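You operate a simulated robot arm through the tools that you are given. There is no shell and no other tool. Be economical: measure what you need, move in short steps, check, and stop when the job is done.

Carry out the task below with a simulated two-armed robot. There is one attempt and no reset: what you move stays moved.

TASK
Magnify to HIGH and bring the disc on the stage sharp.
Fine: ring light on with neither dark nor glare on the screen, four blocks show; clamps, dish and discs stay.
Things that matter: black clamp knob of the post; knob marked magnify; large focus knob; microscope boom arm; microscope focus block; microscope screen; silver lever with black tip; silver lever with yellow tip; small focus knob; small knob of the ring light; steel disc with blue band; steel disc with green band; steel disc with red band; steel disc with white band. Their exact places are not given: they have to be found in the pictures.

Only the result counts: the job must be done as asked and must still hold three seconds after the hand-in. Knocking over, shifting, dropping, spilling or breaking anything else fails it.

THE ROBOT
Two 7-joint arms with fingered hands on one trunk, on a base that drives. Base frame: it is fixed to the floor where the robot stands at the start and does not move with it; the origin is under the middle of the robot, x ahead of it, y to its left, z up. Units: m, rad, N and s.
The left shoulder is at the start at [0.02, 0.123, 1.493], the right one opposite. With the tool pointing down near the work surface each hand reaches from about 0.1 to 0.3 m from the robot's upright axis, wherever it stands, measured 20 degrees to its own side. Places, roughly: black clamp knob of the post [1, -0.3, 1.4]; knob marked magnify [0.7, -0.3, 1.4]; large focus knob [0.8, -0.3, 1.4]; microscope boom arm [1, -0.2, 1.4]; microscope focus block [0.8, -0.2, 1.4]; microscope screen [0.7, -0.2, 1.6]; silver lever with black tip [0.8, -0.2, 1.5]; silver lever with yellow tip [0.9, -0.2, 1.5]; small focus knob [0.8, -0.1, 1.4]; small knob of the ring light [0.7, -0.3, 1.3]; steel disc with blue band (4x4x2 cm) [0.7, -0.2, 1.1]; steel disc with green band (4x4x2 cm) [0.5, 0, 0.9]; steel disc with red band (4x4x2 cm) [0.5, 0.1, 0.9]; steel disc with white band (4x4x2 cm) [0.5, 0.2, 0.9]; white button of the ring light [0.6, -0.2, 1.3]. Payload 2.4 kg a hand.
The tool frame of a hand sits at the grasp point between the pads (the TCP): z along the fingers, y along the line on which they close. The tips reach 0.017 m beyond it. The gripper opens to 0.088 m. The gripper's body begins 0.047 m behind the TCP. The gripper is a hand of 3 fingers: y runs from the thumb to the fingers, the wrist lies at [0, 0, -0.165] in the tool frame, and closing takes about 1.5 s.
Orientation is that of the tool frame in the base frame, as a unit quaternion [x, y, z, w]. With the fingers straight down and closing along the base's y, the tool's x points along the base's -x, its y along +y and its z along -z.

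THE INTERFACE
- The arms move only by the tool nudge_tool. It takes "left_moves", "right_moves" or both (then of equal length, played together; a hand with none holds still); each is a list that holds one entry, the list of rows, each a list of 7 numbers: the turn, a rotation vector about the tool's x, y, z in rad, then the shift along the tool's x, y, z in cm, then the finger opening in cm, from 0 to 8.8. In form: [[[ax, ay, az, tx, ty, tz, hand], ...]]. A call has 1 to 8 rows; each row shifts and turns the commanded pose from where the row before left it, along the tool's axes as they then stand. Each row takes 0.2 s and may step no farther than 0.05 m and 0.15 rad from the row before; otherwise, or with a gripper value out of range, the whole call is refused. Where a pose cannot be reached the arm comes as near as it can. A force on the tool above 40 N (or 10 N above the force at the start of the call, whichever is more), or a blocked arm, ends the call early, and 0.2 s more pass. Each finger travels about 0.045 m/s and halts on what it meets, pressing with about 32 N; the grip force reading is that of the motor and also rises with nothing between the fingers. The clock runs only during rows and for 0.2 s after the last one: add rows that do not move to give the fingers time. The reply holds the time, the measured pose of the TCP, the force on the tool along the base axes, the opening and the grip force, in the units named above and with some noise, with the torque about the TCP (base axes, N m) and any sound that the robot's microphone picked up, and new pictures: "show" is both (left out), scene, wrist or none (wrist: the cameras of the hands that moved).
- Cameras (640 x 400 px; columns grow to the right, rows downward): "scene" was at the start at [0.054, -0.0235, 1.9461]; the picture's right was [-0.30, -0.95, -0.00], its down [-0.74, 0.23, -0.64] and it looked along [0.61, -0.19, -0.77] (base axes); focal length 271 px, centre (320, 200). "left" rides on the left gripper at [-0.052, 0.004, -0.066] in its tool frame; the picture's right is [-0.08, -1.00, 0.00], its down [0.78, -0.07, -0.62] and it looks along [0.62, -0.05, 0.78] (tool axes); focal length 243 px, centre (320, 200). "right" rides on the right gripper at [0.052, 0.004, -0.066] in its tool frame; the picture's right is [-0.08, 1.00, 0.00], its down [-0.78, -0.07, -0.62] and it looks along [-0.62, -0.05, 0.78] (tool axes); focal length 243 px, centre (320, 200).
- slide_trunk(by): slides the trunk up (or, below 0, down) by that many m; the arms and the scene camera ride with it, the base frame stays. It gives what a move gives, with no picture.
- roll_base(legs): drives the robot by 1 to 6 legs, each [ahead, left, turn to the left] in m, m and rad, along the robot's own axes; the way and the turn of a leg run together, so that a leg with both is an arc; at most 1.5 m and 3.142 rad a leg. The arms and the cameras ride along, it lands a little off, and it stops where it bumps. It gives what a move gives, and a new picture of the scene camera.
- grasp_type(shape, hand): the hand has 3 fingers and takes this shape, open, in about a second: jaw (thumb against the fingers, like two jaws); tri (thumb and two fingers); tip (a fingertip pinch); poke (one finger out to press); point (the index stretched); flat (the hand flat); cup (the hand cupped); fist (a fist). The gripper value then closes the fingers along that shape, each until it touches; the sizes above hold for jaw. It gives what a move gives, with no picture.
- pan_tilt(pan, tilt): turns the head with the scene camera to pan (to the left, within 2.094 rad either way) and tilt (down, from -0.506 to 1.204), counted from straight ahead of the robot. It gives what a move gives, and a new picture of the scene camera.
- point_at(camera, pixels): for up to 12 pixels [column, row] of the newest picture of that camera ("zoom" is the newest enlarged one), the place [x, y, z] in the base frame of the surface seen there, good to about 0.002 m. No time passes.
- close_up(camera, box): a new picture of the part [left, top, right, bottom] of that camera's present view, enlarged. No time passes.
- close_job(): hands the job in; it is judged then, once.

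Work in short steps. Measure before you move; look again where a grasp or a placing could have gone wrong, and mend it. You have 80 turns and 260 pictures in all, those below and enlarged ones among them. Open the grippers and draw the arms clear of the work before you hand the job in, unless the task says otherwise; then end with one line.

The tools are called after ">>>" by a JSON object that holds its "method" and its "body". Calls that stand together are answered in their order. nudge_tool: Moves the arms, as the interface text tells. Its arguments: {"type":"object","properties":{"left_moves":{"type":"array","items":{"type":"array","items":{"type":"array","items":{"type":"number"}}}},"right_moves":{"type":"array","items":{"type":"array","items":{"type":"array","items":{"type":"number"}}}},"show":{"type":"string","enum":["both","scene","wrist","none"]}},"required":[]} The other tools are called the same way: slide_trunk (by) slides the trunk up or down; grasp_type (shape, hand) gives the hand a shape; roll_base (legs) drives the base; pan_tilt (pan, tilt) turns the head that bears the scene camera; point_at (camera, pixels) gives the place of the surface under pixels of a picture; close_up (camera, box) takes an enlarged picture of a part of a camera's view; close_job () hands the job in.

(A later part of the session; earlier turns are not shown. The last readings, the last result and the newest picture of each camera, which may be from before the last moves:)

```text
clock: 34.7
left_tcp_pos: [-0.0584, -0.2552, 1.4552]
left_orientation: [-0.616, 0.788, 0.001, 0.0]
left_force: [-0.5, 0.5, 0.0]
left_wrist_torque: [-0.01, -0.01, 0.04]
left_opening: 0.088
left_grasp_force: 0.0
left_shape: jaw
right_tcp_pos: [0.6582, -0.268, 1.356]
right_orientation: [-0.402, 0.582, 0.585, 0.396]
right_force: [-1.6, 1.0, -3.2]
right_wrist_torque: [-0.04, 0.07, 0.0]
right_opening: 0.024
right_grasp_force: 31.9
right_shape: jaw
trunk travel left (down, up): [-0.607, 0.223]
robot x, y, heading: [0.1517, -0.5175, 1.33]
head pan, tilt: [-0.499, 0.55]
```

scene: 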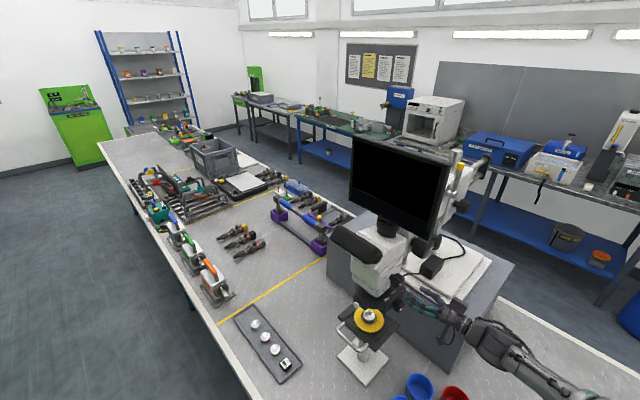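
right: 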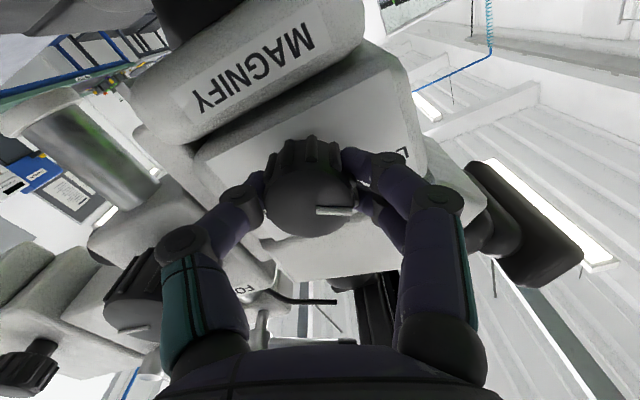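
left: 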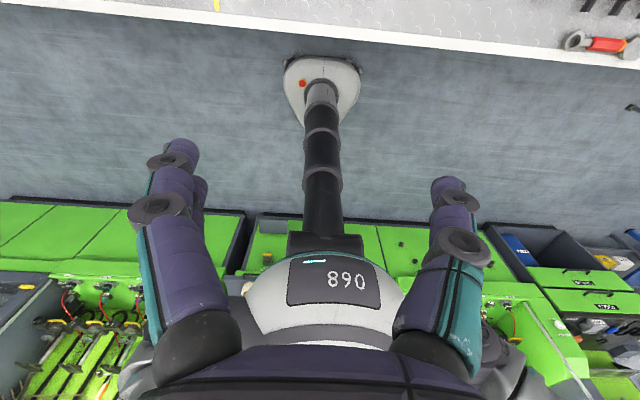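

The knob is gripped (31.9 N). I roll + (clockwise) 1.2 rad while pressing.

>>> {"method": "nudge_tool", "body": {"right_moves": [[[0, 0, 0.15, 0, 0, 0, 2.0], [0, 0, 0.15, 0, 0, 0, 2.0], [0, 0, 0.15, 0, 0, 0, 2.0], [0, 0, 0.15, 0, 0, 0, 2.0], [0, 0, 0.15, 0, 0, 0, 2.0], [0, 0, 0.15, 0, 0, 0, 2.0], [0, 0, 0.15, 0, 0, 0, 2.0], [0, 0, 0.15, 0, 0, 0, 2.0]]], "show": "wrist"}}

```text
clock: 36.5
left_tcp_pos: [-0.0576, -0.2546, 1.4551]
left_orientation: [-0.616, 0.787, 0.0, 0.0]
left_force: [0.4, 0.5, 0.1]
left_wrist_torque: [-0.03, 0.04, -0.02]
left_opening: 0.088
left_grasp_force: 0.1
left_shape: jaw
right_tcp_pos: [0.66, -0.2702, 1.3583]
right_orientation: [-0.001, 0.707, 0.707, -0.003]
right_force: [7.3, 4.6, 6.6]
right_wrist_torque: [0.16, -0.08, -0.09]
right_opening: 0.0223
right_grasp_force: 32.1
right_shape: jaw
trunk travel left (down, up): [-0.607, 0.223]
robot x, y, heading: [0.1543, -0.5218, 1.333]
head pan, tilt: [-0.499, 0.55]
```

right: 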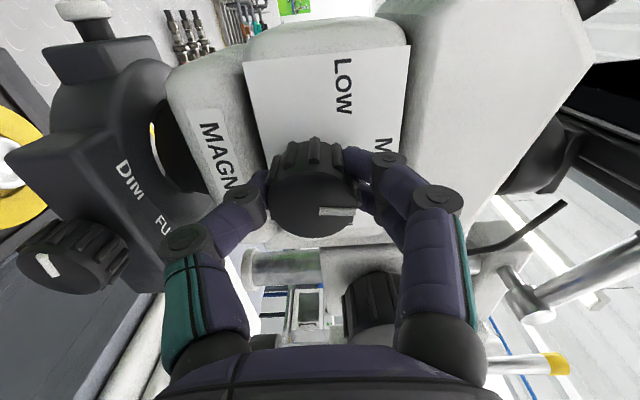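

The knob turned along; pointer now at MID. I continue another 1.2 rad toward HIGH.

>>> {"method": "nudge_tool", "body": {"right_moves": [[[0, 0, 0.15, 0, 0, 0, 2.0], [0, 0, 0.15, 0, 0, 0, 2.0], [0, 0, 0.15, 0, 0, 0, 2.0], [0, 0, 0.15, 0, 0, 0, 2.0], [0, 0, 0.15, 0, 0, 0, 2.0], [0, 0, 0.15, 0, 0, 0, 2.0], [0, 0, 0.15, 0, 0, 0, 2.0], [0, 0, 0.15, 0, 0, 0, 2.0]]], "show": "both"}}

>>> {"method": "close_up", "body": {"camera": "right", "box": [220, 100, 400, 260]}}

```text
clock: 38.3
left_tcp_pos: [-0.0581, -0.2559, 1.4567]
left_orientation: [-0.616, 0.788, 0.0, 0.0]
left_force: [-0.1, 0.6, -0.3]
left_wrist_torque: [-0.02, 0.0, 0.0]
left_opening: 0.0877
left_grasp_force: 0.0
left_shape: jaw
right_tcp_pos: [0.6581, -0.27, 1.3594]
right_orientation: [0.396, 0.585, 0.582, -0.403]
right_force: [7.6, 1.5, 14.4]
right_wrist_torque: [0.29, -0.4, -0.27]
right_opening: 0.0213
right_grasp_force: 32.0
right_shape: jaw
trunk travel left (down, up): [-0.607, 0.223]
robot x, y, heading: [0.1515, -0.5193, 1.326]
head pan, tilt: [-0.499, 0.55]
```

scene: 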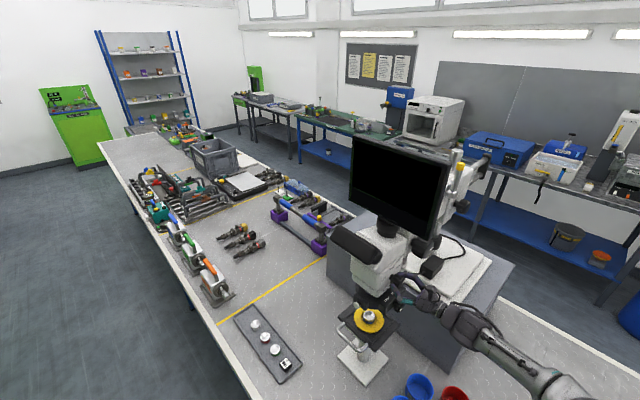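
right: 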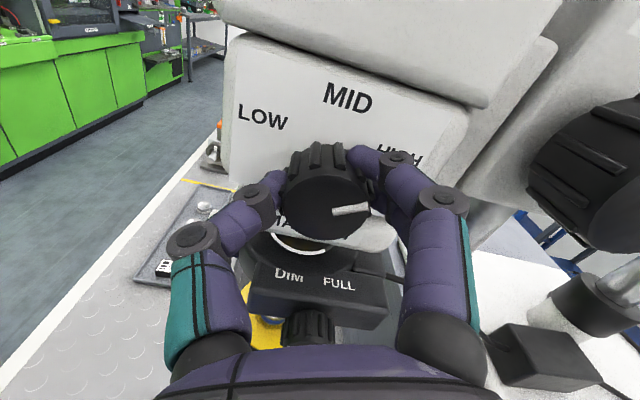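

```text
2.50 times, centred on (310, 180) of right
```

zoom: 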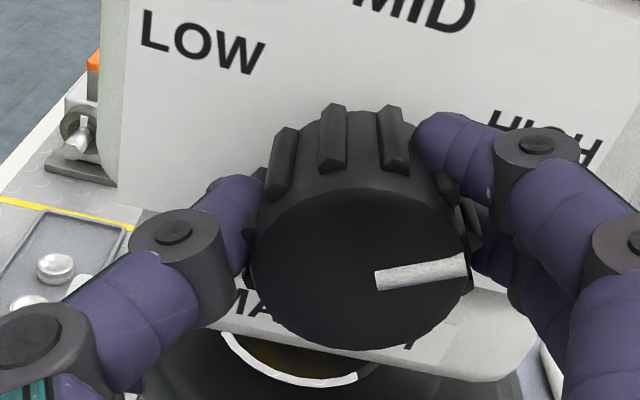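

Pointer is on the HIGH side; torque is rising as though near its stop. I open, back off, and check.

>>> {"method": "nudge_tool", "body": {"right_moves": [[[0, 0, 0, 0, 0, 0, 6], [0, 0, 0, 0, 0, 0, 6], [0, 0, 0, 0, 0, 0, 6], [0, 0, 0, 0, 0, -3, 6], [0, 0, 0, 0, 0, -4, 6], [0, 0, 0, 0, 0, -4, 6], [0, 0, 0, 0, 0, 0, 6]]], "show": "wrist"}}

>>> {"method": "close_up", "body": {"camera": "right", "box": [240, 20, 420, 140]}}

```text
clock: 39.9
left_tcp_pos: [-0.0589, -0.2547, 1.4549]
left_orientation: [-0.616, 0.788, 0.0, 0.0]
left_force: [0.3, 0.1, -0.1]
left_wrist_torque: [-0.01, 0.02, 0.03]
left_opening: 0.0881
left_grasp_force: 0.1
left_shape: jaw
right_tcp_pos: [0.6601, -0.3803, 1.3578]
right_orientation: [0.397, 0.586, 0.581, -0.403]
right_force: [-1.7, 0.1, 0.3]
right_wrist_torque: [0.01, 0.02, -0.01]
right_opening: 0.0599
right_grasp_force: 0.0
right_shape: jaw
trunk travel left (down, up): [-0.607, 0.223]
robot x, y, heading: [0.1519, -0.5158, 1.331]
head pan, tilt: [-0.499, 0.55]
```

right: 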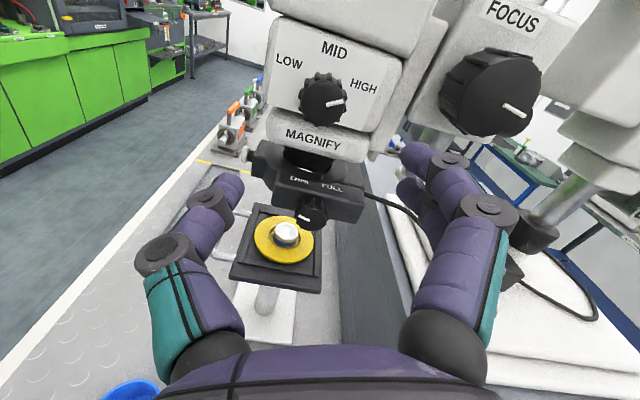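

```text
3.33 times, centred on (330, 80) of right
```

zoom: 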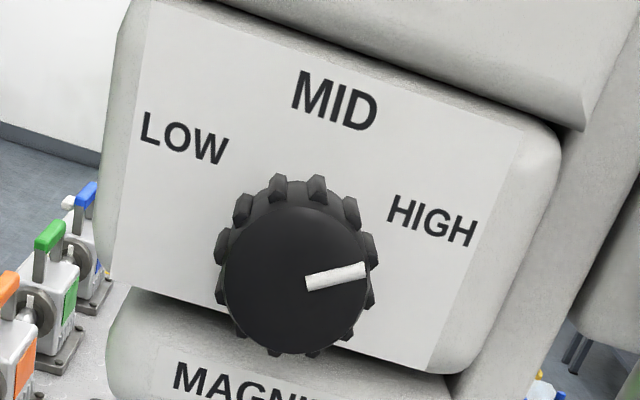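

MAGNIFY points at HIGH. Next the ring light's white button at about (0.60,-0.195,1.259): I move the hand back to the front side and close the fingers for pressing, yawing it ~52° toward +x.

>>> {"method": "nudge_tool", "body": {"right_moves": [[[0, 0, 0, 0.4, -4.3, -0.8, 4], [0, 0, 0, 0.4, -4.3, -0.8, 2], [0, 0, 0, 0.4, -4.3, -0.8, 0], [0, 0, 0, 0.4, -4.3, -0.8, 0], [0, 0, 0, 0.4, -4.3, -0.8, 0], [0, 0, 0, 0, 0, 0, 0]]], "show": "none"}}

>>> {"method": "nudge_tool", "body": {"right_moves": [[[-0.1395, -0.054, 0, 0, 0, 1, 0], [-0.1395, -0.054, 0, 0, 0, 1, 0], [-0.1395, -0.054, 0, 0, 0, 1, 0], [-0.1395, -0.054, 0, 0, 0, 1, 0], [-0.1395, -0.054, 0, 0, 0, 1, 0], [-0.1395, -0.054, 0, 0, 0, 1, 0], [0, 0, 0, 0, 0, 0, 0]]], "show": "both"}}

```text
clock: 41.3
left_tcp_pos: [-0.0578, -0.255, 1.4549]
left_orientation: [-0.616, 0.787, -0.001, 0.001]
left_force: [-0.5, 0.3, -0.3]
left_wrist_torque: [0.01, 0.04, 0.01]
left_opening: 0.0878
left_grasp_force: 0.0
left_shape: jaw
right_tcp_pos: [0.4816, -0.4291, 1.28]
right_orientation: [0.396, 0.585, 0.582, -0.402]
right_force: [-0.3, 0.1, -1.0]
right_wrist_torque: [-0.03, -0.02, 0.01]
right_opening: 0.0
right_grasp_force: 32.3
right_shape: jaw
right hand out of reach, approached as far as the arm can: row 4, 5
trunk travel left (down, up): [-0.607, 0.223]
robot x, y, heading: [0.1534, -0.5213, 1.329]
head pan, tilt: [-0.499, 0.55]
```

```text
clock: 42.9
left_tcp_pos: [-0.0598, -0.2565, 1.4555]
left_orientation: [-0.617, 0.787, -0.001, -0.001]
left_force: [-1.2, 0.0, -0.1]
left_wrist_torque: [0.0, -0.02, 0.01]
left_opening: 0.088
left_grasp_force: 0.0
left_shape: jaw
right_tcp_pos: [0.5476, -0.384, 1.2265]
right_orientation: [0.612, 0.355, 0.699, -0.108]
right_force: [-0.4, -0.4, -0.2]
right_wrist_torque: [0.0, 0.02, -0.02]
right_opening: 0.0
right_grasp_force: 32.6
right_shape: jaw
right hand out of reach, approached as far as the arm can: row 1, 2, 3, 4, 5
trunk travel left (down, up): [-0.607, 0.223]
robot x, y, heading: [0.1519, -0.5211, 1.328]
head pan, tilt: [-0.499, 0.55]
```

scene: 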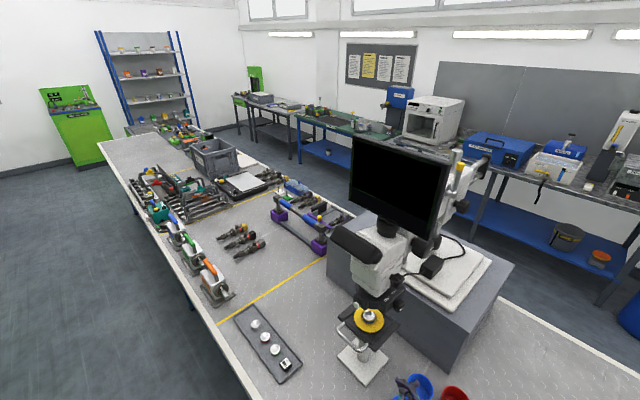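
right: 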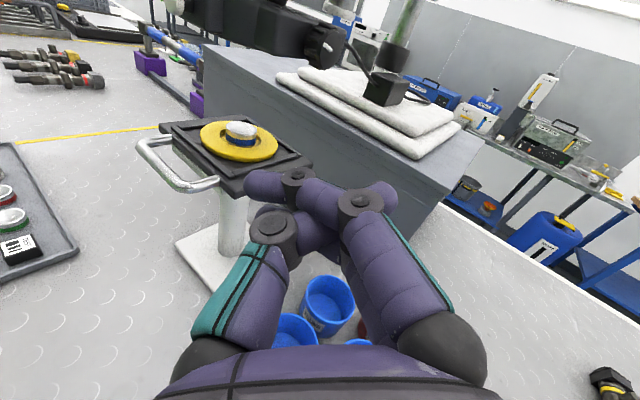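

The closed jaws cross each other; a single poking finger is better. I change shape to poke and look.

>>> {"method": "grasp_type", "body": {"hand": "right", "shape": "poke"}}

>>> {"method": "nudge_tool", "body": {"right_moves": [[[0, 0, 0, 0, 0, 0, 8.8]]], "show": "both"}}

```text
clock: 43.8
left_tcp_pos: [-0.0584, -0.2559, 1.4547]
left_orientation: [-0.616, 0.788, -0.001, -0.001]
left_force: [0.1, -0.3, -0.1]
left_wrist_torque: [-0.02, 0.0, 0.01]
left_opening: 0.0877
left_grasp_force: 0.0
left_shape: jaw
right_tcp_pos: [0.5475, -0.3844, 1.2282]
right_orientation: [0.611, 0.355, 0.699, -0.11]
right_force: [0.2, 0.1, 1.2]
right_wrist_torque: [-0.03, -0.01, -0.02]
right_opening: 0.0001
right_grasp_force: 0.1
right_shape: poke
trunk travel left (down, up): [-0.607, 0.223]
robot x, y, heading: [0.1545, -0.522, 1.328]
head pan, tilt: [-0.499, 0.55]
```

```text
clock: 44.2
left_tcp_pos: [-0.0588, -0.2561, 1.455]
left_orientation: [-0.616, 0.787, 0.0, 0.0]
left_force: [-1.2, -0.8, 0.8]
left_wrist_torque: [-0.02, -0.01, 0.0]
left_opening: 0.088
left_grasp_force: 0.0
left_shape: jaw
right_tcp_pos: [0.5469, -0.3845, 1.2277]
right_orientation: [0.611, 0.355, 0.699, -0.11]
right_force: [-0.6, 0.4, 0.1]
right_wrist_torque: [0.0, 0.0, -0.01]
right_opening: 0.0
right_grasp_force: 0.1
right_shape: poke
trunk travel left (down, up): [-0.607, 0.223]
robot x, y, heading: [0.1538, -0.5239, 1.33]
head pan, tilt: [-0.499, 0.55]
```

scene: 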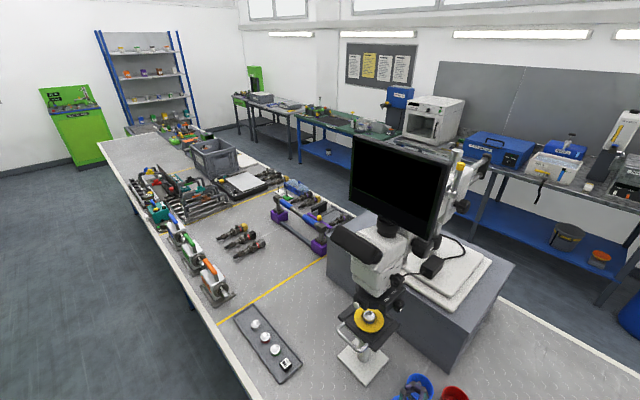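
right: 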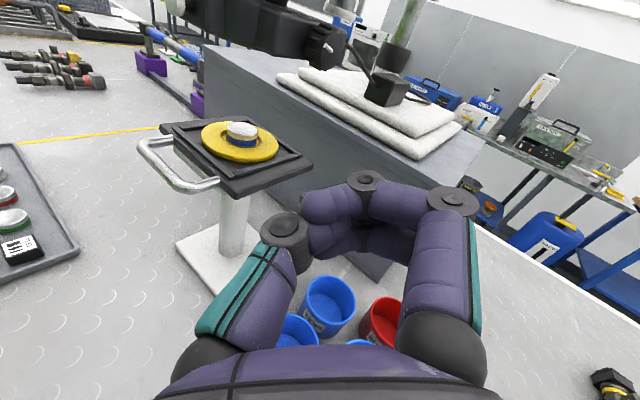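

>>> {"method": "nudge_tool", "body": {"right_moves": [[[0, 0, 0, 0, 0, 0, 8.8], [0, 0, 0, 0, 0, 0, 8.8], [0, 0, 0, 0, 0, 0, 8.8], [0, 0, 0, 0, 0, 0, 8.8]]], "show": "wrist"}}

>>> {"method": "point_at", "body": {"camera": "right", "pixels": [[300, 205], [350, 190], [315, 190], [330, 210], [450, 195], [360, 175], [330, 240], [285, 225]]}}

```text
clock: 45.2
left_tcp_pos: [-0.0589, -0.2545, 1.4549]
left_orientation: [-0.616, 0.788, 0.0, 0.0]
left_force: [0.1, 0.1, 0.5]
left_wrist_torque: [-0.01, -0.03, 0.01]
left_opening: 0.0879
left_grasp_force: 0.0
left_shape: jaw
right_tcp_pos: [0.5469, -0.384, 1.2279]
right_orientation: [0.611, 0.355, 0.699, -0.11]
right_force: [0.1, -0.2, 0.5]
right_wrist_torque: [0.02, 0.0, -0.01]
right_opening: 0.0
right_grasp_force: 0.1
right_shape: poke
trunk travel left (down, up): [-0.607, 0.223]
robot x, y, heading: [0.1484, -0.5184, 1.326]
head pan, tilt: [-0.499, 0.55]
```

right: 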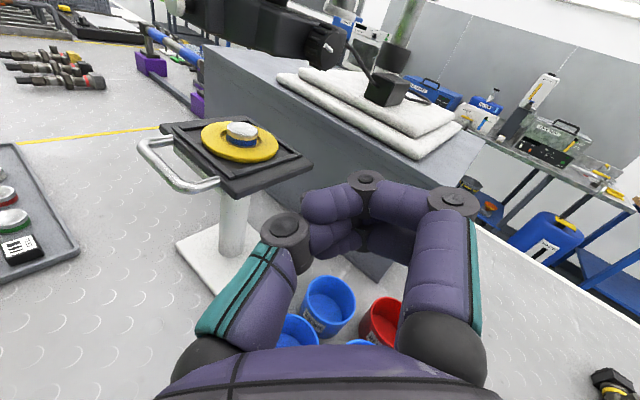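

```text
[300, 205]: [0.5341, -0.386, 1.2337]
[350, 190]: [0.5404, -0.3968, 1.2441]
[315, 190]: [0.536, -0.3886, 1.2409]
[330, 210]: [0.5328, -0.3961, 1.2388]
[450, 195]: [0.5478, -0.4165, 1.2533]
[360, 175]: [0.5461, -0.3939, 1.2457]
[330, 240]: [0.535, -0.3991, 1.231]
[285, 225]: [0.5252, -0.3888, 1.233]
```

Poke leaves no finger ahead of the TCP; I try "point".

>>> {"method": "grasp_type", "body": {"hand": "right", "shape": "point"}}

>>> {"method": "nudge_tool", "body": {"right_moves": [[[0, 0, 0, 0, 0, 0, 8.8], [0, 0, 0, 0, 0, 0, 8.8], [0, 0, 0, 0, 0, 0, 8.8]]], "show": "wrist"}}

```text
clock: 46.1
left_tcp_pos: [-0.0596, -0.2559, 1.4552]
left_orientation: [-0.616, 0.788, -0.001, -0.001]
left_force: [-0.2, 0.0, 0.5]
left_wrist_torque: [0.02, 0.01, 0.0]
left_opening: 0.0877
left_grasp_force: 0.1
left_shape: jaw
right_tcp_pos: [0.5468, -0.3833, 1.2276]
right_orientation: [0.611, 0.355, 0.699, -0.11]
right_force: [0.5, -0.7, 0.2]
right_wrist_torque: [0.0, -0.04, 0.02]
right_opening: 0.0002
right_grasp_force: 0.1
right_shape: point
trunk travel left (down, up): [-0.607, 0.223]
robot x, y, heading: [0.1556, -0.52, 1.329]
head pan, tilt: [-0.499, 0.55]
```

```text
clock: 46.9
left_tcp_pos: [-0.0593, -0.2553, 1.4557]
left_orientation: [-0.616, 0.788, 0.001, 0.0]
left_force: [0.1, 0.1, -0.2]
left_wrist_torque: [-0.02, 0.05, -0.01]
left_opening: 0.0879
left_grasp_force: 0.1
left_shape: jaw
right_tcp_pos: [0.5475, -0.3845, 1.2283]
right_orientation: [0.611, 0.355, 0.699, -0.111]
right_force: [0.5, 0.2, -0.5]
right_wrist_torque: [-0.03, -0.02, 0.02]
right_opening: 0.0002
right_grasp_force: 0.0
right_shape: point
trunk travel left (down, up): [-0.607, 0.223]
robot x, y, heading: [0.1529, -0.5204, 1.327]
head pan, tilt: [-0.499, 0.55]
```

right: 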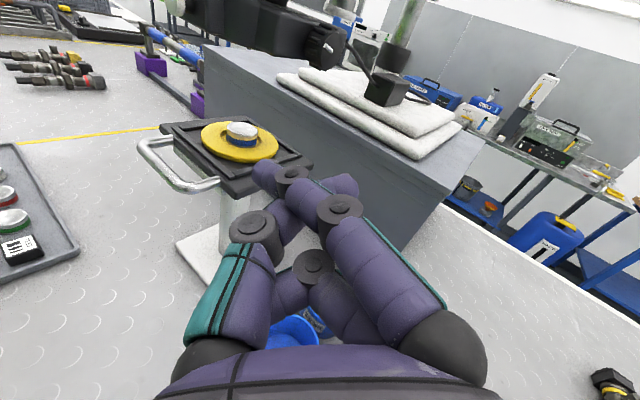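

The index is out with its tip near pixel (265,170). I measure it.

>>> {"method": "point_at", "body": {"camera": "right", "pixels": [[262, 172], [256, 168], [275, 170], [345, 185], [350, 178], [290, 175]]}}

>>> {"method": "close_up", "body": {"camera": "right", "box": [230, 140, 390, 260]}}

```text
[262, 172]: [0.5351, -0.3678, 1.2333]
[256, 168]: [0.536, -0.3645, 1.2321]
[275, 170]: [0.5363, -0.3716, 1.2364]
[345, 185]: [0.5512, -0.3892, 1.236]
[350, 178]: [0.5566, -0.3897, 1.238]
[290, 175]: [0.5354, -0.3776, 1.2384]
```

```text
3.33 times, centred on (310, 200) of right
```

zoom: 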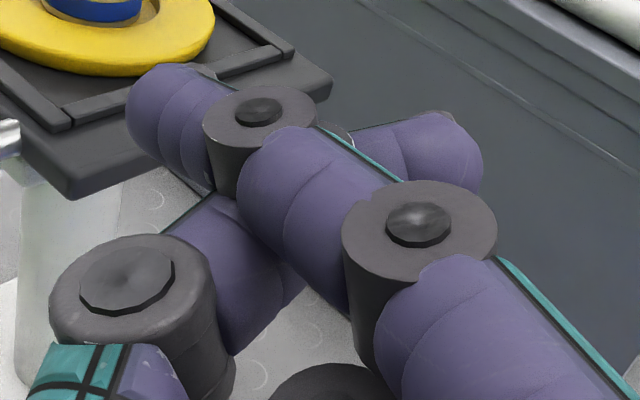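

I'll use the tip at pixel (350,178), which leads in +x. Now I locate the white button from the scene camera.

>>> {"method": "close_up", "body": {"camera": "scene", "box": [340, 270, 420, 330]}}

>>> {"method": "close_up", "body": {"camera": "right", "box": [120, 0, 440, 200]}}

```text
6.67 times, centred on (380, 300) of scene
```

zoom: 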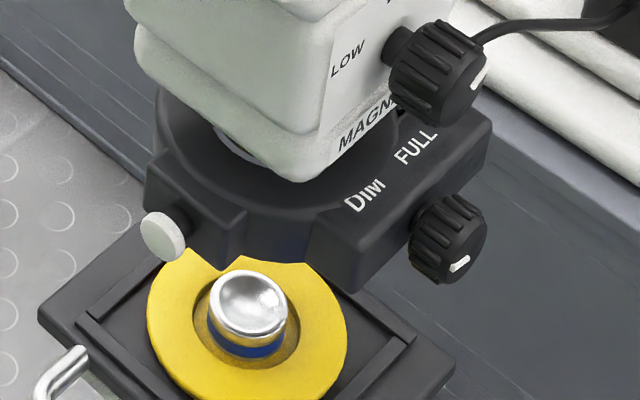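

```text
2.00 times, centred on (280, 100) of right
```

zoom: 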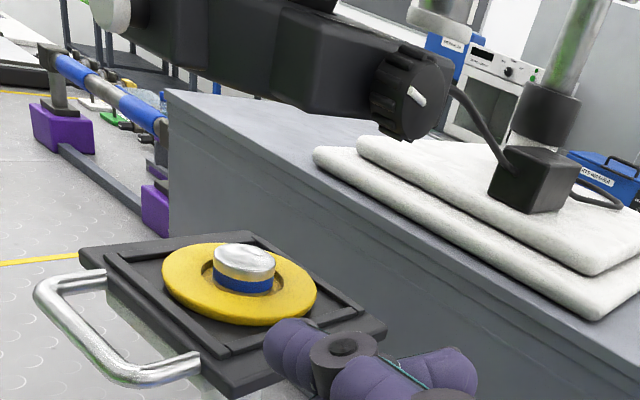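

>>> {"method": "point_at", "body": {"camera": "scene", "pixels": [[356, 305], [356, 304], [355, 306], [357, 307], [359, 301], [369, 305]]}}

```text
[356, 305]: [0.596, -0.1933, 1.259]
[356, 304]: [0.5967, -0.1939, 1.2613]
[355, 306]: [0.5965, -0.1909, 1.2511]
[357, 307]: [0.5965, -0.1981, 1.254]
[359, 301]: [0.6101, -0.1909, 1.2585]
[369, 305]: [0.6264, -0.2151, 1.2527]
```

Button face: (0.596, -0.193, 1.257), facing -x. I move the leading fingertip to about 4 cm in front of it.

>>> {"method": "nudge_tool", "body": {"right_moves": [[[0, 0, 0, 1.65, -3.02, 1.98, 8.8], [0, 0, 0, 1.65, -3.02, 1.98, 8.8], [0, 0, 0, 1.65, -3.02, 1.98, 8.8], [0, 0, 0, 1.65, -3.02, 1.98, 8.8], [0, 0, 0, 1.65, -3.02, 1.98, 8.8], [0, 0, 0, 0, 0, 0, 8.8]]], "show": "both"}}

>>> {"method": "close_up", "body": {"camera": "right", "box": [220, 80, 420, 260]}}

>>> {"method": "close_up", "body": {"camera": "scene", "box": [320, 260, 420, 330]}}

```text
clock: 48.3
left_tcp_pos: [-0.0594, -0.2567, 1.4546]
left_orientation: [-0.616, 0.787, 0.0, 0.0]
left_force: [0.7, 0.4, 0.5]
left_wrist_torque: [-0.01, 0.04, -0.04]
left_opening: 0.0879
left_grasp_force: 0.0
left_shape: jaw
right_tcp_pos: [0.5308, -0.2721, 1.2393]
right_orientation: [0.611, 0.356, 0.699, -0.111]
right_force: [-0.5, 1.0, -0.2]
right_wrist_torque: [0.0, 0.0, 0.02]
right_opening: 0.0001
right_grasp_force: 0.1
right_shape: point
right hand out of reach, approached as far as the arm can: row 3, 4, 5
trunk travel left (down, up): [-0.607, 0.223]
robot x, y, heading: [0.1531, -0.5228, 1.323]
head pan, tilt: [-0.499, 0.55]
```

scene: 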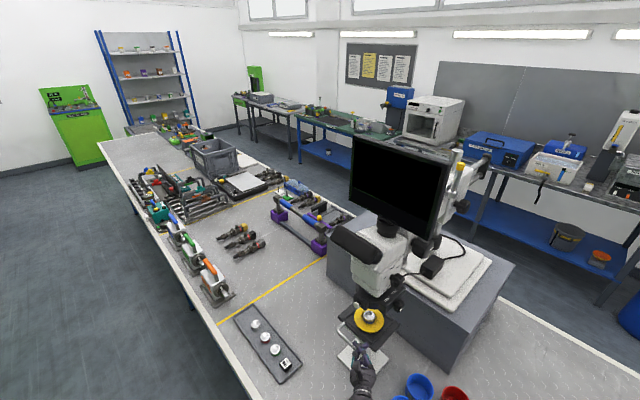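
right: 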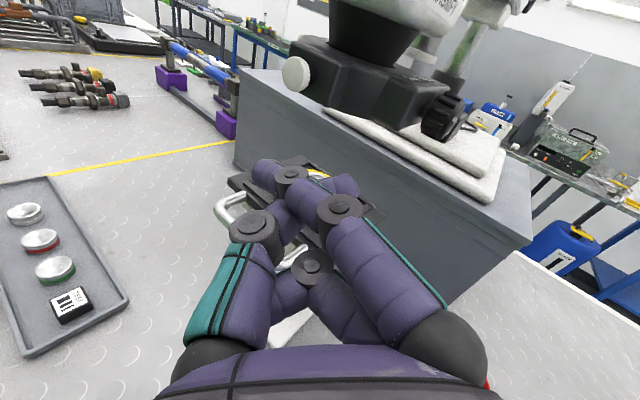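

```text
2.22 times, centred on (320, 170) of right
```

zoom: 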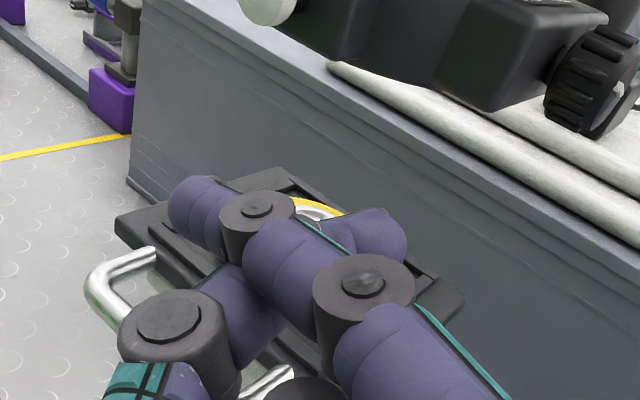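

```text
5.71 times, centred on (370, 295) of scene
```

zoom: 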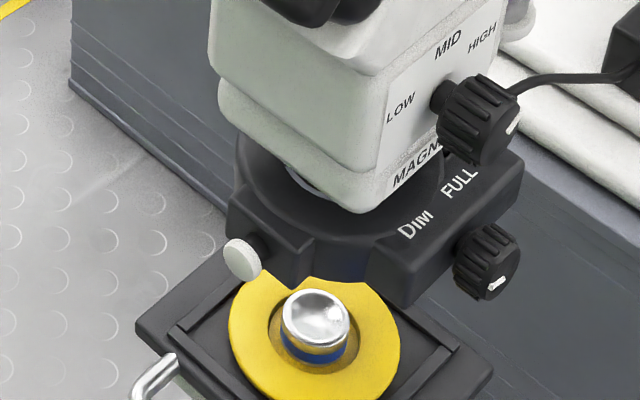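

The arm is limited here, likely by the wrist roll. I roll the hand back 0.9 rad and try again from there.

>>> {"method": "nudge_tool", "body": {"right_moves": [[[0, 0, -0.15, 0, 0, 0, 8.8], [0, 0, -0.15, 0, 0, 0, 8.8], [0, 0, -0.15, 0, 0, 0, 8.8], [0, 0, -0.15, 0, 0, 0, 8.8], [0, 0, -0.15, 0, 0, 0, 8.8], [0, 0, -0.15, 0, 0, 0, 8.8], [0, 0, 0, 0, 0, 0, 8.8]]], "show": "wrist"}}

>>> {"method": "point_at", "body": {"camera": "right", "pixels": [[262, 172], [256, 168], [345, 185], [350, 178], [356, 182]]}}

```text
clock: 49.9
left_tcp_pos: [-0.0585, -0.2559, 1.456]
left_orientation: [-0.617, 0.787, -0.001, 0.001]
left_force: [-0.2, 0.4, 0.9]
left_wrist_torque: [0.01, -0.01, 0.0]
left_opening: 0.0879
left_grasp_force: 0.1
left_shape: jaw
right_tcp_pos: [0.5303, -0.2735, 1.2377]
right_orientation: [0.396, 0.586, 0.677, 0.205]
right_force: [0.0, 0.1, -0.1]
right_wrist_torque: [-0.02, 0.0, -0.03]
right_opening: 0.0
right_grasp_force: 0.0
right_shape: point
trunk travel left (down, up): [-0.607, 0.223]
robot x, y, heading: [0.1502, -0.5205, 1.329]
head pan, tilt: [-0.499, 0.55]
```

right: 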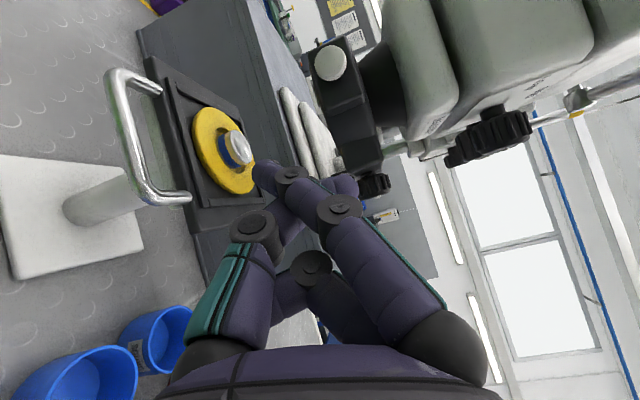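

```text
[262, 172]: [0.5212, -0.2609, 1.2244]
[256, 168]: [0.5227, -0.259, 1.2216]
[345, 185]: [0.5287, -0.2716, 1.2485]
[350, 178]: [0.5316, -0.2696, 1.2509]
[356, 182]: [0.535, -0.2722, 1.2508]
```

Now the tip leads at (0.535,-0.272,1.251). I shift +y 8 cm to line up with the button at y=-0.193.

>>> {"method": "nudge_tool", "body": {"right_moves": [[[0, 0, 0, 2.0, -0.48, 1.66, 8.8], [0, 0, 0, 2.0, -0.48, 1.66, 8.8], [0, 0, 0, 2.0, -0.48, 1.66, 8.8], [0, 0, 0, 0, 0, 0, 8.8]]], "show": "both"}}

>>> {"method": "point_at", "body": {"camera": "right", "pixels": [[350, 178], [356, 182], [354, 190], [262, 172]]}}

>>> {"method": "close_up", "body": {"camera": "scene", "box": [320, 260, 420, 330]}}

```text
clock: 50.9
left_tcp_pos: [-0.0588, -0.2553, 1.4563]
left_orientation: [-0.617, 0.787, 0.0, 0.0]
left_force: [1.1, -0.5, -0.9]
left_wrist_torque: [0.01, -0.02, 0.0]
left_opening: 0.0881
left_grasp_force: 0.2
left_shape: jaw
right_tcp_pos: [0.5415, -0.2677, 1.2311]
right_orientation: [0.396, 0.587, 0.676, 0.204]
right_force: [0.3, -0.9, -0.1]
right_wrist_torque: [0.02, 0.0, 0.0]
right_opening: 0.0
right_grasp_force: 0.1
right_shape: point
right hand out of reach, approached as far as the arm can: row 1, 2, 3
trunk travel left (down, up): [-0.607, 0.223]
robot x, y, heading: [0.1499, -0.5187, 1.33]
head pan, tilt: [-0.499, 0.55]
```

scene: 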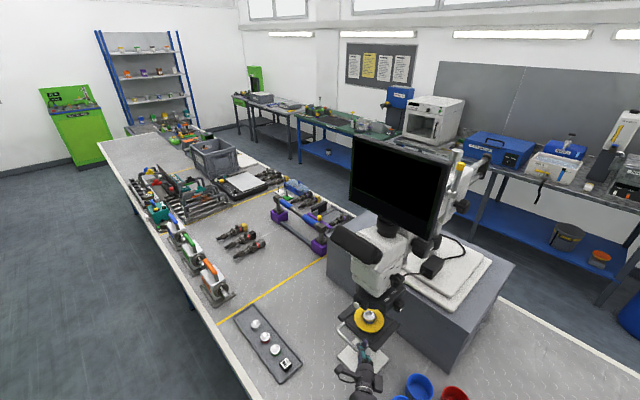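
right: 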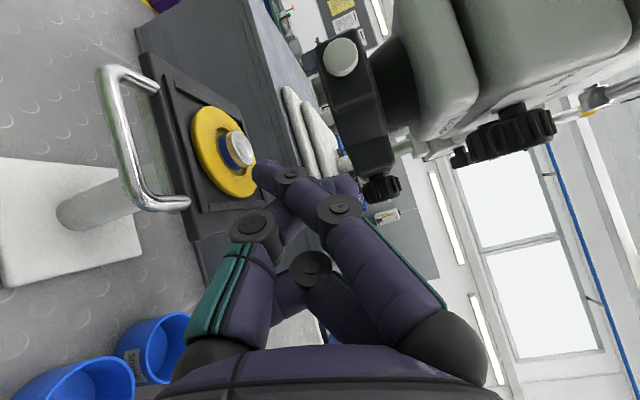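

```text
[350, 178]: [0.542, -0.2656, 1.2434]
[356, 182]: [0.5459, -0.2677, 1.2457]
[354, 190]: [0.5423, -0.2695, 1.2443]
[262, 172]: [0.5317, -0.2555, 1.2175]
```

```text
5.71 times, centred on (370, 295) of scene
```

zoom: 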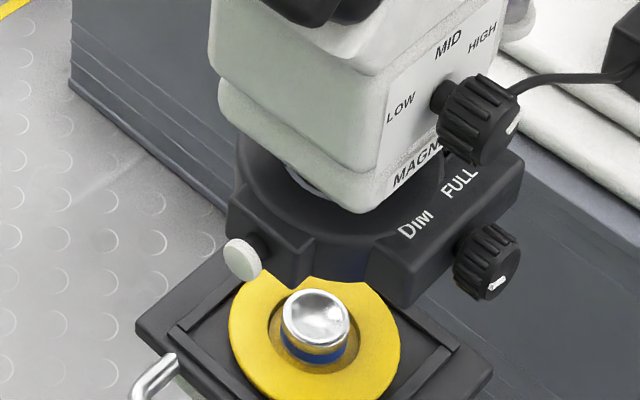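

The arm can't go further +y from this stance, so I carry it with the base: 7.5 cm along +y, trunk up 1.2 cm.

>>> {"method": "roll_base", "body": {"legs": [[0.073, 0.018, 0.0]]}}

>>> {"method": "slide_trunk", "body": {"by": 0.012}}

>>> {"method": "nudge_tool", "body": {"right_moves": [[[0, 0, 0, 0, 0, 0, 8.8]]], "show": "both"}}

>>> {"method": "point_at", "body": {"camera": "right", "pixels": [[350, 178], [356, 182], [354, 190], [262, 172]]}}

>>> {"method": "close_up", "body": {"camera": "scene", "box": [320, 260, 440, 340]}}

```text
clock: 52.0
left_tcp_pos: [-0.0602, -0.1767, 1.4542]
left_orientation: [-0.616, 0.788, -0.001, -0.001]
left_force: [-0.8, 0.9, -0.4]
left_wrist_torque: [0.01, 0.02, -0.01]
left_opening: 0.0879
left_grasp_force: 0.0
left_shape: jaw
right_tcp_pos: [0.5386, -0.19, 1.2298]
right_orientation: [0.396, 0.586, 0.677, 0.205]
right_force: [0.7, 0.3, 0.6]
right_wrist_torque: [0.03, 0.0, -0.01]
right_opening: 0.0
right_grasp_force: 0.0
right_shape: point
trunk travel left (down, up): [-0.607, 0.223]
robot x, y, heading: [0.1531, -0.4432, 1.331]
head pan, tilt: [-0.499, 0.55]
```

scene: 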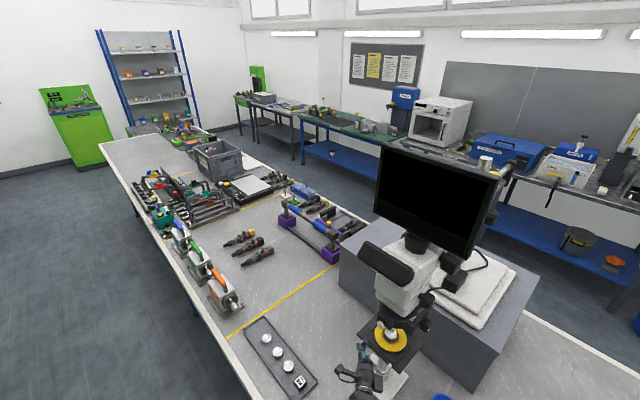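

```text
clock: 52.5
left_tcp_pos: [-0.0592, -0.1773, 1.4677]
left_orientation: [-0.616, 0.788, 0.0, 0.0]
left_force: [1.2, -0.3, -0.1]
left_wrist_torque: [0.02, 0.02, -0.02]
left_opening: 0.088
left_grasp_force: 0.1
left_shape: jaw
right_tcp_pos: [0.5405, -0.1899, 1.2431]
right_orientation: [0.396, 0.585, 0.677, 0.205]
right_force: [-0.3, -0.6, 0.3]
right_wrist_torque: [-0.02, 0.0, 0.0]
right_opening: 0.0001
right_grasp_force: 0.0
right_shape: point
trunk travel left (down, up): [-0.619, 0.211]
robot x, y, heading: [0.1491, -0.446, 1.328]
head pan, tilt: [-0.499, 0.55]
```

```text
clock: 53.0
left_tcp_pos: [-0.0596, -0.1787, 1.4672]
left_orientation: [-0.616, 0.788, -0.001, 0.0]
left_force: [-0.2, 0.1, 0.1]
left_wrist_torque: [-0.02, -0.01, 0.05]
left_opening: 0.0881
left_grasp_force: 0.1
left_shape: jaw
right_tcp_pos: [0.5395, -0.1913, 1.2423]
right_orientation: [0.396, 0.586, 0.677, 0.204]
right_force: [-0.5, -0.1, 0.1]
right_wrist_torque: [-0.01, 0.02, -0.01]
right_opening: 0.0
right_grasp_force: 0.1
right_shape: point
trunk travel left (down, up): [-0.619, 0.211]
robot x, y, heading: [0.1513, -0.4416, 1.332]
head pan, tilt: [-0.499, 0.55]
```

scene: 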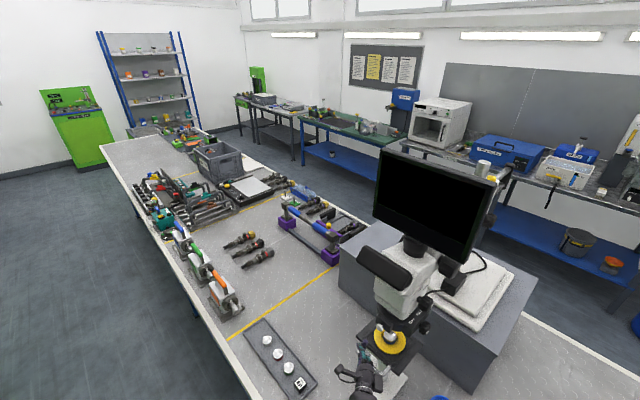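
right: 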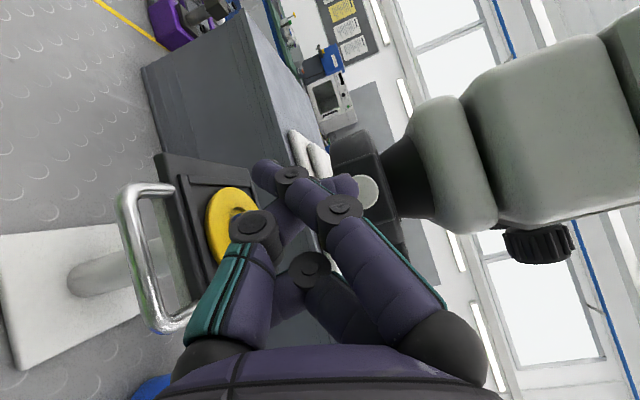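

```text
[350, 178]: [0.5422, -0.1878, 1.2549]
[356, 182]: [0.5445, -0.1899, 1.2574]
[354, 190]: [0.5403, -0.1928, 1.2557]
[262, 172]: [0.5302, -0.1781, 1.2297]
```

```text
5.00 times, centred on (380, 300) of scene
```

zoom: 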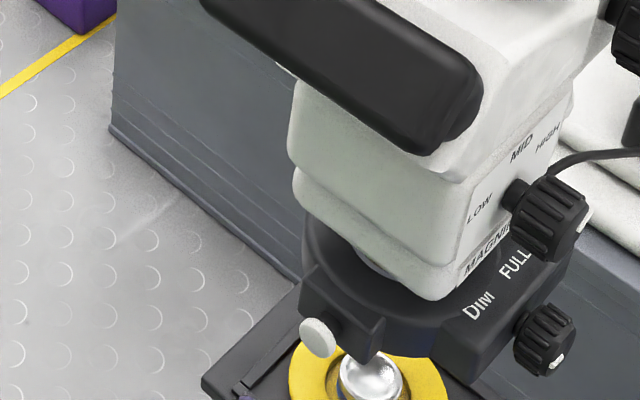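

The tip is lined up with the button (0.596). I advance +x 4.2 cm, then gentle steps, and watch the force.

>>> {"method": "nudge_tool", "body": {"right_moves": [[[0, 0, 0, -0.84, 0.27, 1.09, 8.8], [0, 0, 0, -0.84, 0.27, 1.09, 8.8], [0, 0, 0, -0.84, 0.27, 1.09, 8.8], [0, 0, 0, 0, 0, 0, 8.8]]], "show": "both"}}

>>> {"method": "point_at", "body": {"camera": "right", "pixels": [[350, 178], [356, 182], [262, 172], [375, 185]]}}

>>> {"method": "close_up", "body": {"camera": "right", "box": [240, 120, 440, 260]}}

```text
clock: 54.0
left_tcp_pos: [-0.0596, -0.1781, 1.468]
left_orientation: [-0.617, 0.787, -0.001, 0.0]
left_force: [0.7, 0.8, 0.5]
left_wrist_torque: [0.02, -0.01, 0.02]
left_opening: 0.088
left_grasp_force: 0.1
left_shape: jaw
right_tcp_pos: [0.5839, -0.1909, 1.2432]
right_orientation: [0.395, 0.585, 0.678, 0.205]
right_force: [0.0, 0.0, 0.4]
right_wrist_torque: [-0.02, 0.04, 0.02]
right_opening: 0.0001
right_grasp_force: 0.2
right_shape: point
trunk travel left (down, up): [-0.619, 0.211]
robot x, y, heading: [0.1518, -0.445, 1.329]
head pan, tilt: [-0.499, 0.55]
```

scene: 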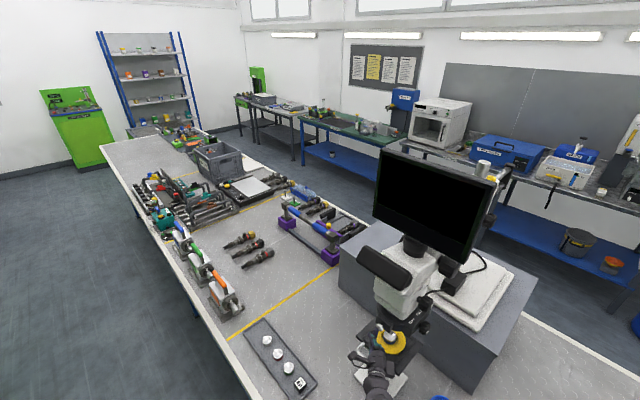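
right: 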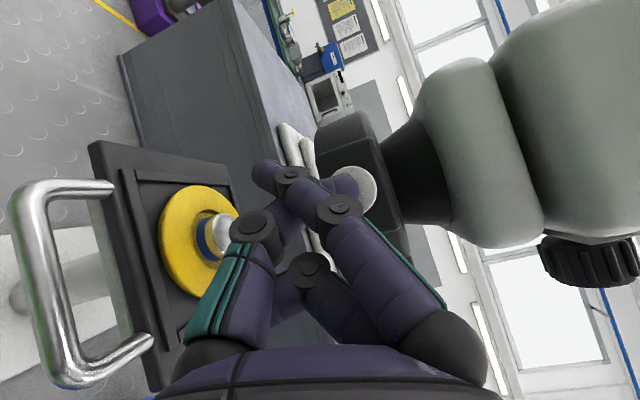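

```text
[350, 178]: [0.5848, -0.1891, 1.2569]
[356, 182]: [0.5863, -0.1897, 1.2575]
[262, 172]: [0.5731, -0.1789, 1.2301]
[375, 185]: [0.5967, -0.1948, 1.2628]
```

```text
2.86 times, centred on (340, 190) of right
```

zoom: 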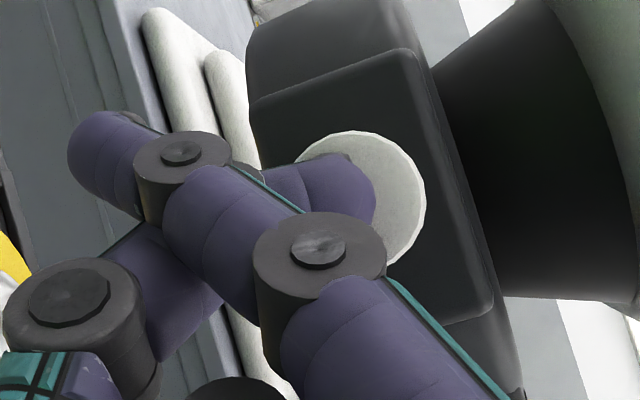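

The tip is right in front of the button's middle, about 1 cm away. I press on in 3 mm steps.

>>> {"method": "nudge_tool", "body": {"right_moves": [[[0, 0, 0, -0.24, 0.08, 0.31, 8.8], [0, 0, 0, -0.24, 0.08, 0.31, 8.8], [0, 0, 0, -0.18, 0.06, 0.23, 8.8], [0, 0, 0, -0.18, 0.06, 0.23, 8.8], [0, 0, 0, 0, 0, 0, 8.8]]], "show": "both"}}

```text
clock: 55.1
left_tcp_pos: [-0.0632, -0.1769, 1.466]
left_orientation: [-0.617, 0.787, -0.001, 0.0]
left_force: [-0.4, 0.3, 0.9]
left_wrist_torque: [-0.02, 0.03, -0.02]
left_opening: 0.0877
left_grasp_force: 0.0
left_shape: jaw
right_tcp_pos: [0.5916, -0.1911, 1.2437]
right_orientation: [0.395, 0.586, 0.677, 0.205]
right_force: [-20.3, 4.2, -3.6]
right_wrist_torque: [-0.04, -0.19, 0.01]
right_opening: 0.0001
right_grasp_force: 0.1
right_shape: point
trunk travel left (down, up): [-0.619, 0.211]
robot x, y, heading: [0.153, -0.4406, 1.332]
head pan, tilt: [-0.499, 0.55]
heard: click
```

scene: 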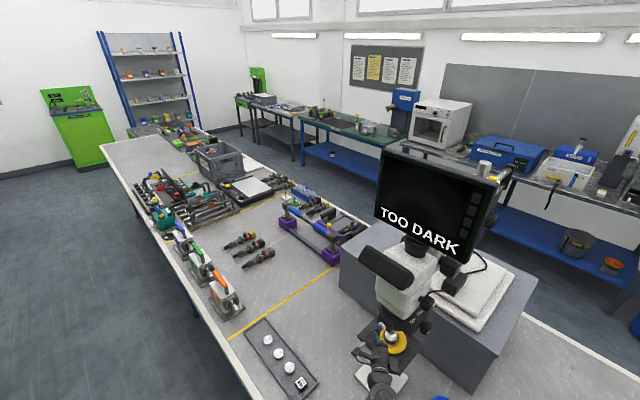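
right: 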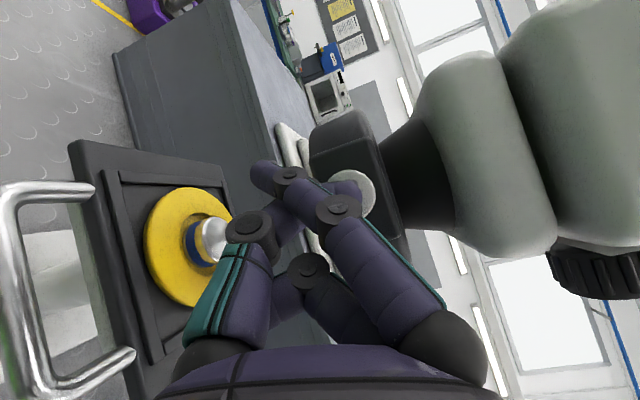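

It clicked; the screen says "TOO DARK". I withdraw from the button, drive back along -y, and reopen to jaw.

>>> {"method": "nudge_tool", "body": {"right_moves": [[[0, 0, 0, 1.8, -0.56, -2.33, 8.8], [0, 0, 0, 1.8, -0.56, -2.33, 8.8], [0, 0, 0, 0, 0, 0, 8.8]]], "show": "none"}}

>>> {"method": "roll_base", "body": {"legs": [[-0.09, -0.022, 0.0]]}}

>>> {"method": "grasp_type", "body": {"hand": "right", "shape": "jaw"}}

>>> {"method": "nudge_tool", "body": {"right_moves": [[[0.0444, 0.1434, 0, 0, 0, -1.5, 6], [0.0444, 0.1434, 0, 0, 0, -1.5, 6], [0.0444, 0.1434, 0, 0, 0, -1.5, 6], [0.0444, 0.1434, 0, 0, 0, -1.5, 6], [0.0444, 0.1434, 0, 0, 0, -1.5, 6], [0.0444, 0.1434, 0, 0, 0, -1.5, 6], [0, 0, -0.15, 0, 0, 0, 6], [0, 0, -0.15, 0, 0, 0, 6]]], "show": "both"}}

```text
clock: 56.0
left_tcp_pos: [-0.0585, -0.1795, 1.4692]
left_orientation: [-0.616, 0.788, 0.0, 0.0]
left_force: [-1.3, 0.2, 0.1]
left_wrist_torque: [0.0, -0.01, -0.02]
left_opening: 0.0877
left_grasp_force: 0.1
left_shape: jaw
right_tcp_pos: [0.5373, -0.192, 1.2426]
right_orientation: [0.396, 0.586, 0.677, 0.203]
right_force: [-1.1, -0.5, 0.2]
right_wrist_torque: [0.03, 0.0, -0.02]
right_opening: 0.0001
right_grasp_force: 0.1
right_shape: point
trunk travel left (down, up): [-0.619, 0.211]
robot x, y, heading: [0.151, -0.4447, 1.327]
head pan, tilt: [-0.499, 0.55]
```

```text
clock: 57.1
left_tcp_pos: [-0.0603, -0.2745, 1.4676]
left_orientation: [-0.616, 0.788, 0.0, 0.0]
left_force: [-0.4, -0.5, 0.3]
left_wrist_torque: [0.05, 0.0, 0.0]
left_opening: 0.0878
left_grasp_force: 0.1
left_shape: jaw
right_tcp_pos: [0.5364, -0.2871, 1.2428]
right_orientation: [0.396, 0.585, 0.678, 0.204]
right_force: [-0.6, 0.1, -0.2]
right_wrist_torque: [-0.01, 0.0, -0.03]
right_opening: 0.0
right_grasp_force: 0.1
right_shape: point
trunk travel left (down, up): [-0.619, 0.211]
robot x, y, heading: [0.1512, -0.5347, 1.324]
head pan, tilt: [-0.499, 0.55]
```

scene: 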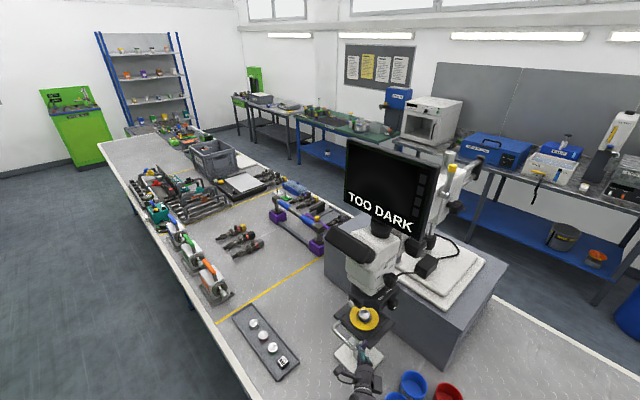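

```text
clock: 58.0
left_tcp_pos: [-0.0602, -0.2712, 1.4674]
left_orientation: [-0.617, 0.787, 0.0, -0.001]
left_force: [0.5, -0.1, 0.3]
left_wrist_torque: [0.0, 0.0, -0.01]
left_opening: 0.088
left_grasp_force: 0.0
left_shape: jaw
right_tcp_pos: [0.537, -0.2856, 1.2427]
right_orientation: [0.395, 0.586, 0.677, 0.205]
right_force: [-0.3, -0.8, 0.5]
right_wrist_torque: [-0.02, -0.02, -0.02]
right_opening: 0.0619
right_grasp_force: 0.0
right_shape: jaw
trunk travel left (down, up): [-0.619, 0.211]
robot x, y, heading: [0.1475, -0.5379, 1.327]
head pan, tilt: [-0.499, 0.55]
```

```text
clock: 59.8
left_tcp_pos: [-0.0597, -0.2715, 1.4678]
left_orientation: [-0.617, 0.787, 0.0, 0.0]
left_force: [-0.3, 0.0, 0.0]
left_wrist_torque: [0.0, -0.02, -0.01]
left_opening: 0.0881
left_grasp_force: 0.0
left_shape: jaw
right_tcp_pos: [0.4949, -0.3605, 1.2429]
right_orientation: [-0.007, 0.706, 0.708, -0.005]
right_force: [0.7, -0.2, -1.1]
right_wrist_torque: [0.0, 0.03, 0.0]
right_opening: 0.0601
right_grasp_force: 0.0
right_shape: jaw
trunk travel left (down, up): [-0.619, 0.211]
robot x, y, heading: [0.1486, -0.5358, 1.329]
head pan, tilt: [-0.499, 0.55]
```

scene: 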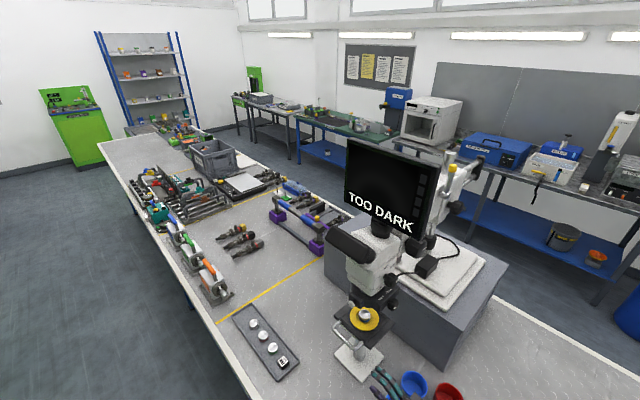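
right: 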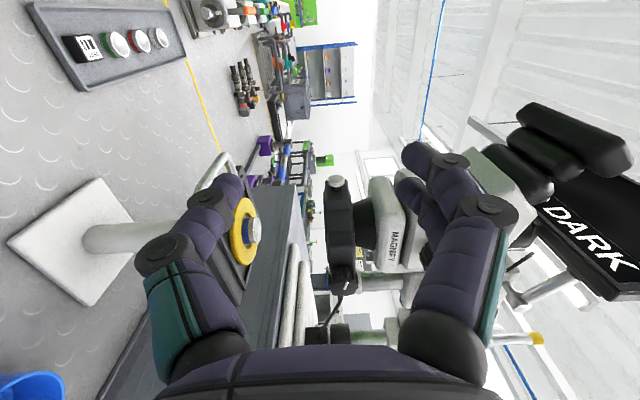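

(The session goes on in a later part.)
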